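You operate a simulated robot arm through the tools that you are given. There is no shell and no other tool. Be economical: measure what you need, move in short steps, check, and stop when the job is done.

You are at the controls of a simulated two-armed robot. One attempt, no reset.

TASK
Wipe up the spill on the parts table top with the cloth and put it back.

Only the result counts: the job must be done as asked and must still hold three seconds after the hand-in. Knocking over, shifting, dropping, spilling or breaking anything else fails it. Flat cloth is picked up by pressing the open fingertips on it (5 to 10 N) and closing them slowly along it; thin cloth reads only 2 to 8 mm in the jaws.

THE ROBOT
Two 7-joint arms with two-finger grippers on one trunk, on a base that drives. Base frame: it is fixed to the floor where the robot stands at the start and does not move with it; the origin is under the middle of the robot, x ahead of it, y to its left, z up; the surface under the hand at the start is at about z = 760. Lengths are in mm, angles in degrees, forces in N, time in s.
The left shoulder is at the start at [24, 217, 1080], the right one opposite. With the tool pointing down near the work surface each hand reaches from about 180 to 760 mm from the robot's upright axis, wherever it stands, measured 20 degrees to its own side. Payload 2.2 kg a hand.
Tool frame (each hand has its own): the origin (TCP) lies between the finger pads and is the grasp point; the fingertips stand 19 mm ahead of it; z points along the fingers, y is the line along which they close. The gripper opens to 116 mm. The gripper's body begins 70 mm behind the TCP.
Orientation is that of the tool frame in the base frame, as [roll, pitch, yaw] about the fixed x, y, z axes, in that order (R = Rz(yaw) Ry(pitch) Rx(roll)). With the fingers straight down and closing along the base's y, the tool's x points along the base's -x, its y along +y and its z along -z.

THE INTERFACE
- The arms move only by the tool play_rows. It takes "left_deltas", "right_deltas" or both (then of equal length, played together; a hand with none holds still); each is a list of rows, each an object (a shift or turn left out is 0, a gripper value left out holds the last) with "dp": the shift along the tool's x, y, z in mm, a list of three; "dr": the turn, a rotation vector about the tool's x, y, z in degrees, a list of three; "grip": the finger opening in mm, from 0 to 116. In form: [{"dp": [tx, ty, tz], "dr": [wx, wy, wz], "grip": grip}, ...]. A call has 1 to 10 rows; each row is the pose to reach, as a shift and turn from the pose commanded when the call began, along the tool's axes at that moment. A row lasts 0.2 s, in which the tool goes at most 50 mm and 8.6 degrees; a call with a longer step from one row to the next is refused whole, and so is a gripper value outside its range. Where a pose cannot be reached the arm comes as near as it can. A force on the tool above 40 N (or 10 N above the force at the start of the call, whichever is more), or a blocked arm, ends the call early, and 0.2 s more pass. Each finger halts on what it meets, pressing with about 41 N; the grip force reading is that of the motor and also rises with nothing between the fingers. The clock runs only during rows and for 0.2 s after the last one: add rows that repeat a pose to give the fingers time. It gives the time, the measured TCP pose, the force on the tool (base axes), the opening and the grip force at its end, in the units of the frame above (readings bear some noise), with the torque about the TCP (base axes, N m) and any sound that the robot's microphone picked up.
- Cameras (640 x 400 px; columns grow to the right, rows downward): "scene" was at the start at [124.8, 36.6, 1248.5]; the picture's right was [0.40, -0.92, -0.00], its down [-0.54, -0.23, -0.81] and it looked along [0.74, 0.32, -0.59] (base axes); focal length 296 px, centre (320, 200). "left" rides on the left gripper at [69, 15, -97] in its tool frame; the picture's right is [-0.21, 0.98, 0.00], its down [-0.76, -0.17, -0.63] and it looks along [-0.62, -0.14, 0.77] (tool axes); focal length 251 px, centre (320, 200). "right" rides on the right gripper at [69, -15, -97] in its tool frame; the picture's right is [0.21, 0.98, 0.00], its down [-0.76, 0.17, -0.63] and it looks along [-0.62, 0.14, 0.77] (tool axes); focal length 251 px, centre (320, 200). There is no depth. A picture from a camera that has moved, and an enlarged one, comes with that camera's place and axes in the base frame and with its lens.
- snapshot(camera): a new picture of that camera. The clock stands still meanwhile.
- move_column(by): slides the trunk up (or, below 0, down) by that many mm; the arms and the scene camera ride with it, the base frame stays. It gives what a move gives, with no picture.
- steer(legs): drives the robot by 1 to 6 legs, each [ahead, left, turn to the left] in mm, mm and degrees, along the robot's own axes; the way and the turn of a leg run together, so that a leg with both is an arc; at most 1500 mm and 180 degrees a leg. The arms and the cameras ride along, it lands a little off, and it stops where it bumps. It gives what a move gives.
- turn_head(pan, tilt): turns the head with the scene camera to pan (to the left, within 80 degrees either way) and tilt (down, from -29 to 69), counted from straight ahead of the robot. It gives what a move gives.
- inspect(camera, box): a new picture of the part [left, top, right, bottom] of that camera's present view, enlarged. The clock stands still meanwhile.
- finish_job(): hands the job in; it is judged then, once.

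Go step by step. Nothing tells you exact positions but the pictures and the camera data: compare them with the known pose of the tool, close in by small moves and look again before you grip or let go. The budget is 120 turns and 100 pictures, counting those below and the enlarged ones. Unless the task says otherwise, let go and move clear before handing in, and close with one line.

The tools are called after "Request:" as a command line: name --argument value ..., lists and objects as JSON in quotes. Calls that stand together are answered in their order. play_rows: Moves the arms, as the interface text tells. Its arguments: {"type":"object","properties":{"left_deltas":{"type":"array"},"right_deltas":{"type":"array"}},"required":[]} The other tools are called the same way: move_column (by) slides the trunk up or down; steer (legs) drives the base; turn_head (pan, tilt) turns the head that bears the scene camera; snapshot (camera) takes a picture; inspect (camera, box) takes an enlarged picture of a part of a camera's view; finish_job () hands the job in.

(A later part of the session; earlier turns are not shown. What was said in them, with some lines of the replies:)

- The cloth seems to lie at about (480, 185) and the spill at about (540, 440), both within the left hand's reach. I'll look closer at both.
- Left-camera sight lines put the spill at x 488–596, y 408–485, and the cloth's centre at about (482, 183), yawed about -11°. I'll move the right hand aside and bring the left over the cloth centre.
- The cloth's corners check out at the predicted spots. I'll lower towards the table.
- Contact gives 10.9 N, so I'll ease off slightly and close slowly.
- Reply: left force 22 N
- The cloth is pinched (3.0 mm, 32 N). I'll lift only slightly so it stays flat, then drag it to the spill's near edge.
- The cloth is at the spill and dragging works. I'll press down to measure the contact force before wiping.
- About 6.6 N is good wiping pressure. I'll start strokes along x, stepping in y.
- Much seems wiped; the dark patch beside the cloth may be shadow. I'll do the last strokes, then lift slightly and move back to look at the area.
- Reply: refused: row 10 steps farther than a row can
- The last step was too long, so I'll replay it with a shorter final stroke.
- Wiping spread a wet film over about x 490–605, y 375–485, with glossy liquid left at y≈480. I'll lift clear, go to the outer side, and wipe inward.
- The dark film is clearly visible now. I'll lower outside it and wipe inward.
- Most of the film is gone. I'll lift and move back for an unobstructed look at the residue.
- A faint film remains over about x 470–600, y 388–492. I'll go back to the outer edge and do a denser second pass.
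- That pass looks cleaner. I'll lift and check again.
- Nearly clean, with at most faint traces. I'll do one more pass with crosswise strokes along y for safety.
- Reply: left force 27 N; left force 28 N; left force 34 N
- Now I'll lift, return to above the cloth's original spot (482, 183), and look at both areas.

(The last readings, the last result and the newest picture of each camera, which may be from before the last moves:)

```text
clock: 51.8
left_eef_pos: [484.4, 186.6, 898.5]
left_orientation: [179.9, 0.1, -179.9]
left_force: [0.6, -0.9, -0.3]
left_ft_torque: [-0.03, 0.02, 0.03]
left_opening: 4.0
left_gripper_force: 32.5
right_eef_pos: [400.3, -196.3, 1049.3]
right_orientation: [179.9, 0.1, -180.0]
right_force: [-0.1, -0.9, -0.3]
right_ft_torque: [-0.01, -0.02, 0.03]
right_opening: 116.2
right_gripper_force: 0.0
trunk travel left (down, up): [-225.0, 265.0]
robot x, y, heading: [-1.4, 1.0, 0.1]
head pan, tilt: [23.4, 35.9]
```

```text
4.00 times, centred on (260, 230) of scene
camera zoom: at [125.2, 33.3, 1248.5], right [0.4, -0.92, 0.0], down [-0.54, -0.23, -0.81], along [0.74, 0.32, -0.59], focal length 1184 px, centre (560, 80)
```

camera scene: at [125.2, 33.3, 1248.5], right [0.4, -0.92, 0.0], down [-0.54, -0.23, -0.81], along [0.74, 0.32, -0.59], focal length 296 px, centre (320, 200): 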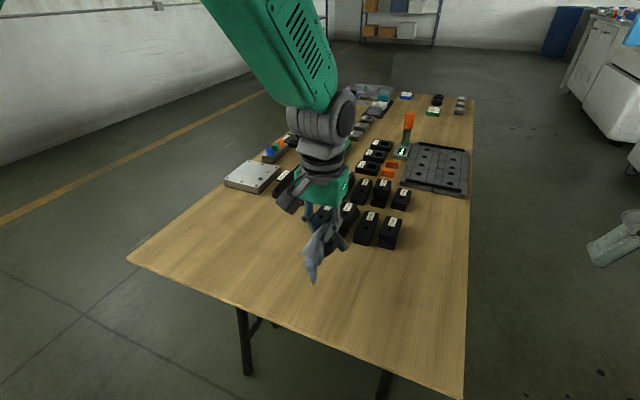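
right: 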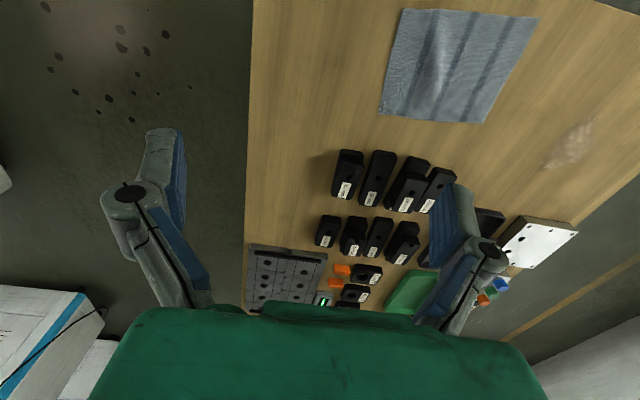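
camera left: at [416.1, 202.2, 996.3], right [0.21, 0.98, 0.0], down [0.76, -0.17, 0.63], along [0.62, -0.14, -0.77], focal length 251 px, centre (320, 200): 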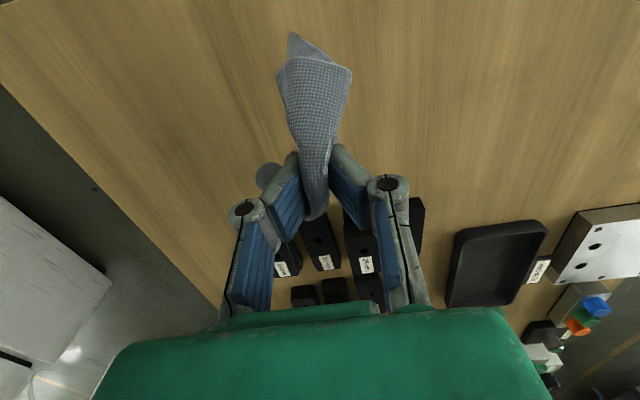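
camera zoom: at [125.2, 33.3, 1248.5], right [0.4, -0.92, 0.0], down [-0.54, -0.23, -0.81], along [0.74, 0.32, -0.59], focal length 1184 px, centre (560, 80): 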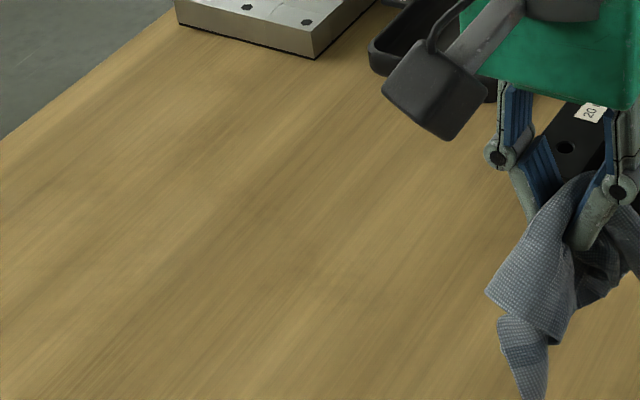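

The spill area is clean. I'll lower the cloth onto its original spot.

Request:
play_rows --left_deltas '[{"dp": [0, 0, 30]}, {"dp": [0, 0, 60]}, {"dp": [0, 0, 85]}, {"dp": [0, 0, 105]}, {"dp": [0, 0, 113]}, {"dp": [0, 0, 113]}]'

Request:
snapshot --camera "left"

Request:
inspect --camera "scene" --box '[200, 190, 420, 330]'

```text
clock: 53.2
left_eef_pos: [482.1, 186.9, 786.6]
left_orientation: [179.9, 0.0, 180.0]
left_force: [-0.1, 1.4, 0.7]
left_ft_torque: [-0.03, 0.01, 0.01]
left_opening: 3.9
left_gripper_force: 31.9
right_eef_pos: [401.2, -195.3, 1048.8]
right_orientation: [179.9, 0.1, -180.0]
right_force: [0.1, -1.5, -0.6]
right_ft_torque: [0.04, -0.02, 0.01]
right_opening: 116.0
right_gripper_force: 0.0
trunk travel left (down, up): [-225.0, 265.0]
robot x, y, heading: [1.3, -0.9, 0.1]
head pan, tilt: [23.4, 35.9]
```

```text
68 pictures are left
camera left: at [415.3, 202.5, 882.6], right [0.21, 0.98, 0.0], down [0.76, -0.17, 0.63], along [0.62, -0.13, -0.77], focal length 251 px, centre (320, 200)
```

left: 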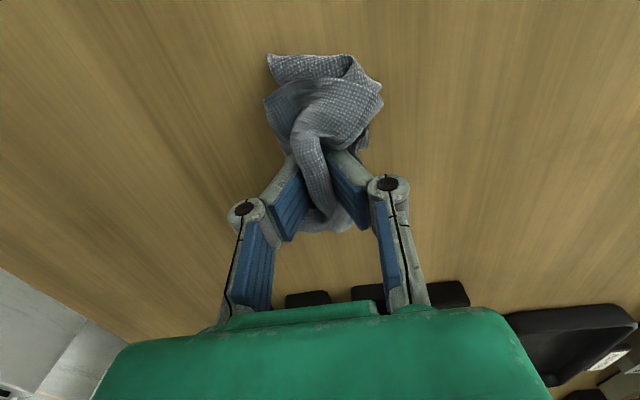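

```text
2.86 times, centred on (310, 260) of scene
camera zoom: at [125.2, 33.3, 1248.6], right [0.4, -0.92, 0.0], down [-0.54, -0.23, -0.81], along [0.74, 0.32, -0.59], focal length 846 px, centre (349, 29)
```

zoom: 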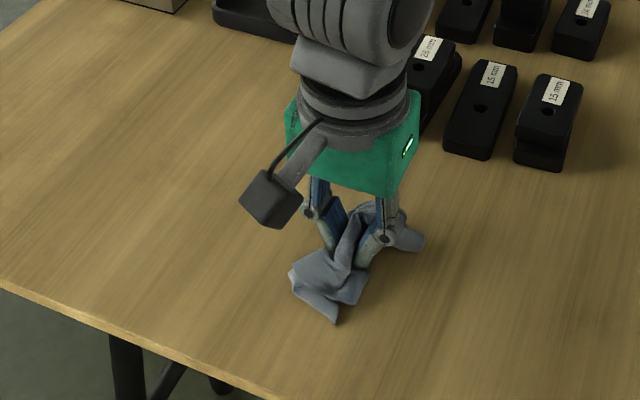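

The cloth rests bundled on its spot. I'll open gently, rise and look at how it lies.

Request:
play_rows --left_deltas '[{"grip": 15}, {"grip": 30}, {"grip": 45}, {"grip": 60}, {"dp": [0, 0, -15]}, {"dp": [0, 0, -45]}, {"dp": [0, 0, -90]}, {"dp": [0, 0, -130]}, {"dp": [0, 0, -130]}]'

Request:
snapshot --camera "left"

Request:
inspect --camera "scene" --box '[200, 190, 420, 330]'

```text
clock: 55.2
left_eef_pos: [481.3, 186.9, 917.2]
left_orientation: [179.9, 0.0, 180.0]
left_force: [-0.3, 0.5, -0.7]
left_ft_torque: [0.01, 0.03, 0.04]
left_opening: 60.0
left_gripper_force: 0.2
right_eef_pos: [401.7, -196.2, 1048.7]
right_orientation: [179.9, 0.0, 179.9]
right_force: [0.1, -0.2, 0.5]
right_ft_torque: [0.03, 0.04, 0.03]
right_opening: 115.9
right_gripper_force: 0.1
trunk travel left (down, up): [-225.0, 265.0]
robot x, y, heading: [-4.4, -3.7, 0.2]
head pan, tilt: [23.4, 35.9]
```

```text
66 pictures are left
camera left: at [415.4, 203.0, 1012.9], right [0.21, 0.98, 0.0], down [0.76, -0.17, 0.63], along [0.62, -0.13, -0.77], focal length 251 px, centre (320, 200)
```

left: 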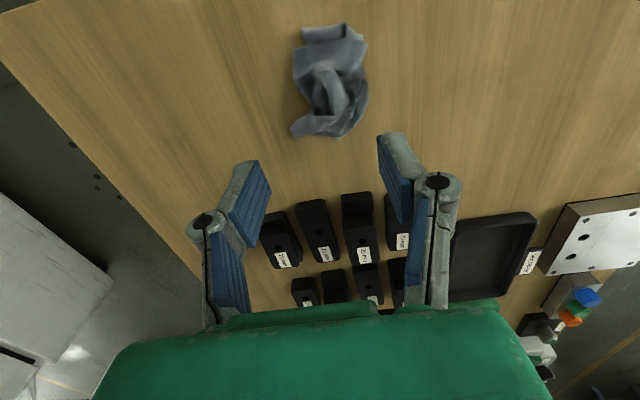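

```text
2.86 times, centred on (310, 260) of scene
camera zoom: at [125.7, 33.4, 1248.4], right [0.4, -0.92, 0.0], down [-0.54, -0.23, -0.81], along [0.74, 0.32, -0.59], focal length 846 px, centre (349, 29)
```

zoom: 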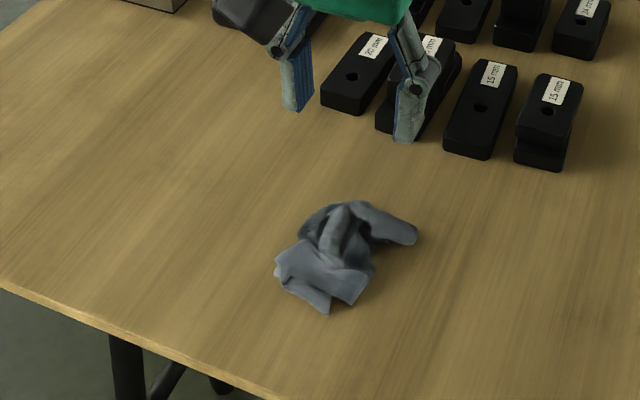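

The cloth lies with its centre at about (477, 197), within roughly 15 mm of where it was. I'll withdraw the hand to its starting place and do a last check of the spill area.

Request:
play_rows --left_deltas '[{"dp": [0, 0, -40]}, {"dp": [30, 35, -69]}, {"dp": [58, 70, -69]}, {"dp": [87, 105, -69]}, {"dp": [115, 145, -69]}, {"dp": [136, 183, -69]}, {"dp": [136, 183, -69]}]'

Request:
inspect --camera "left" --box '[140, 120, 460, 320]'

Request:
inspect --camera "scene" --box '[180, 170, 400, 330]'

Request:
inspect --camera "left" --box '[330, 130, 450, 240]'

```text
refused: row 2 steps farther than a row can; nothing moved
```

```text
2.00 times, centred on (300, 220) of left
camera zoom: at [415.4, 203.0, 1012.9], right [0.21, 0.98, 0.0], down [0.76, -0.17, 0.63], along [0.62, -0.13, -0.77], focal length 503 px, centre (360, 160)
```

zoom: 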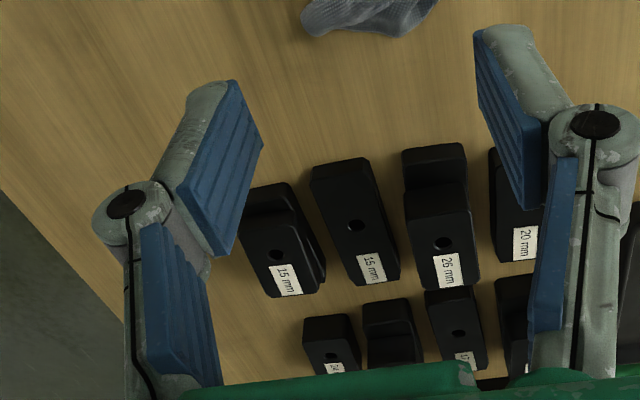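

```text
2.50 times, centred on (290, 250) of scene
camera zoom: at [125.7, 33.4, 1248.4], right [0.4, -0.92, 0.0], down [-0.54, -0.23, -0.81], along [0.74, 0.32, -0.59], focal length 740 px, centre (395, 75)
```

zoom: 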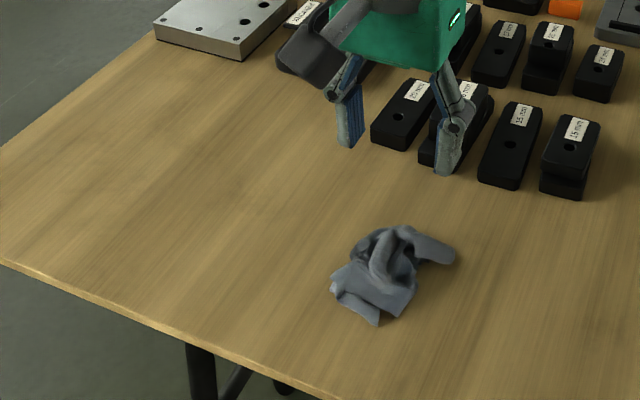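

```text
3.64 times, centred on (390, 185) of left
camera zoom: at [415.4, 203.0, 1012.9], right [0.21, 0.98, 0.0], down [0.76, -0.17, 0.63], along [0.62, -0.13, -0.77], focal length 914 px, centre (66, 254)
```

zoom: 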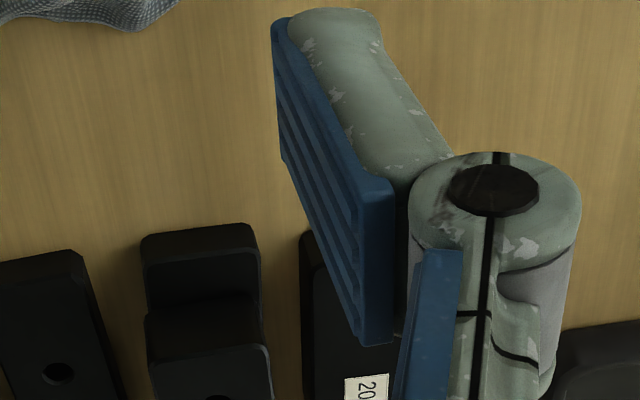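

A row step was slightly too long, so I'll retry the withdrawal with shorter steps.

Request:
play_rows --left_deltas '[{"dp": [0, 0, -40]}, {"dp": [10, 15, -69]}, {"dp": [38, 45, -69]}, {"dp": [65, 78, -69]}, {"dp": [90, 112, -69]}, {"dp": [115, 147, -69]}, {"dp": [136, 183, -69]}, {"dp": [136, 183, -69]}]'

Request:
inspect --camera "left" --box '[140, 120, 460, 320]'

Request:
inspect --camera "left" --box '[320, 130, 450, 240]'

```text
clock: 57.0
left_eef_pos: [346.2, 371.2, 983.6]
left_orientation: [179.9, 0.2, 180.0]
left_force: [1.1, -0.5, 0.7]
left_ft_torque: [0.0, 0.03, 0.0]
left_opening: 59.9
left_gripper_force: 0.2
right_eef_pos: [401.7, -194.9, 1047.6]
right_orientation: [-180.0, 0.1, 179.9]
right_force: [0.7, 0.4, 0.3]
right_ft_torque: [0.0, 0.0, -0.01]
right_opening: 116.0
right_gripper_force: 0.1
trunk travel left (down, up): [-225.0, 265.0]
robot x, y, heading: [-1.3, 2.2, -0.0]
head pan, tilt: [23.4, 35.9]
```

```text
2.00 times, centred on (300, 220) of left
camera zoom: at [279.0, 386.1, 1080.3], right [0.22, 0.98, 0.0], down [0.76, -0.17, 0.63], along [0.62, -0.14, -0.77], focal length 503 px, centre (360, 160)
```

zoom: 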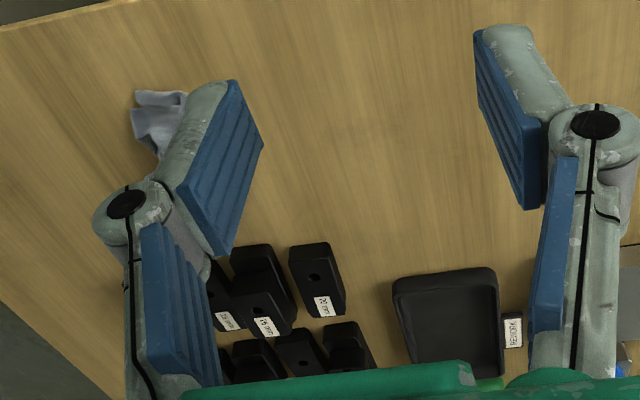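

```text
3.64 times, centred on (385, 185) of left
camera zoom: at [279.0, 386.1, 1080.3], right [0.22, 0.98, 0.0], down [0.76, -0.17, 0.63], along [0.62, -0.14, -0.77], focal length 914 px, centre (84, 254)
```

zoom: 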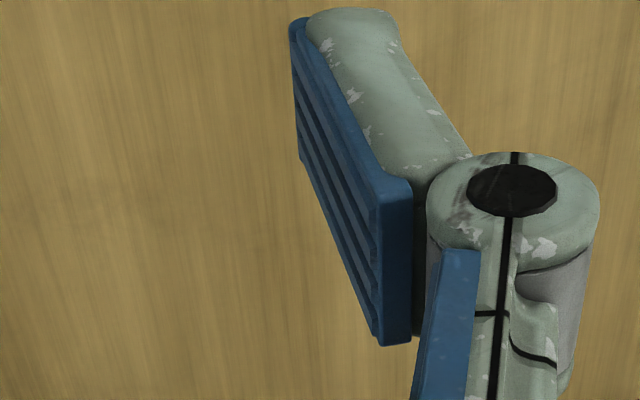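

The table is clean where the spill was, the other objects look undisturbed, and the cloth is back on its spot with both hands clear. I'm handing in.

Request:
finish_job

```text
The job is handed in.
```

I wiped up the spill and put the cloth back within about 15 mm of its original spot. It lies crumpled rather than flat, and nothing else on the table looked disturbed.
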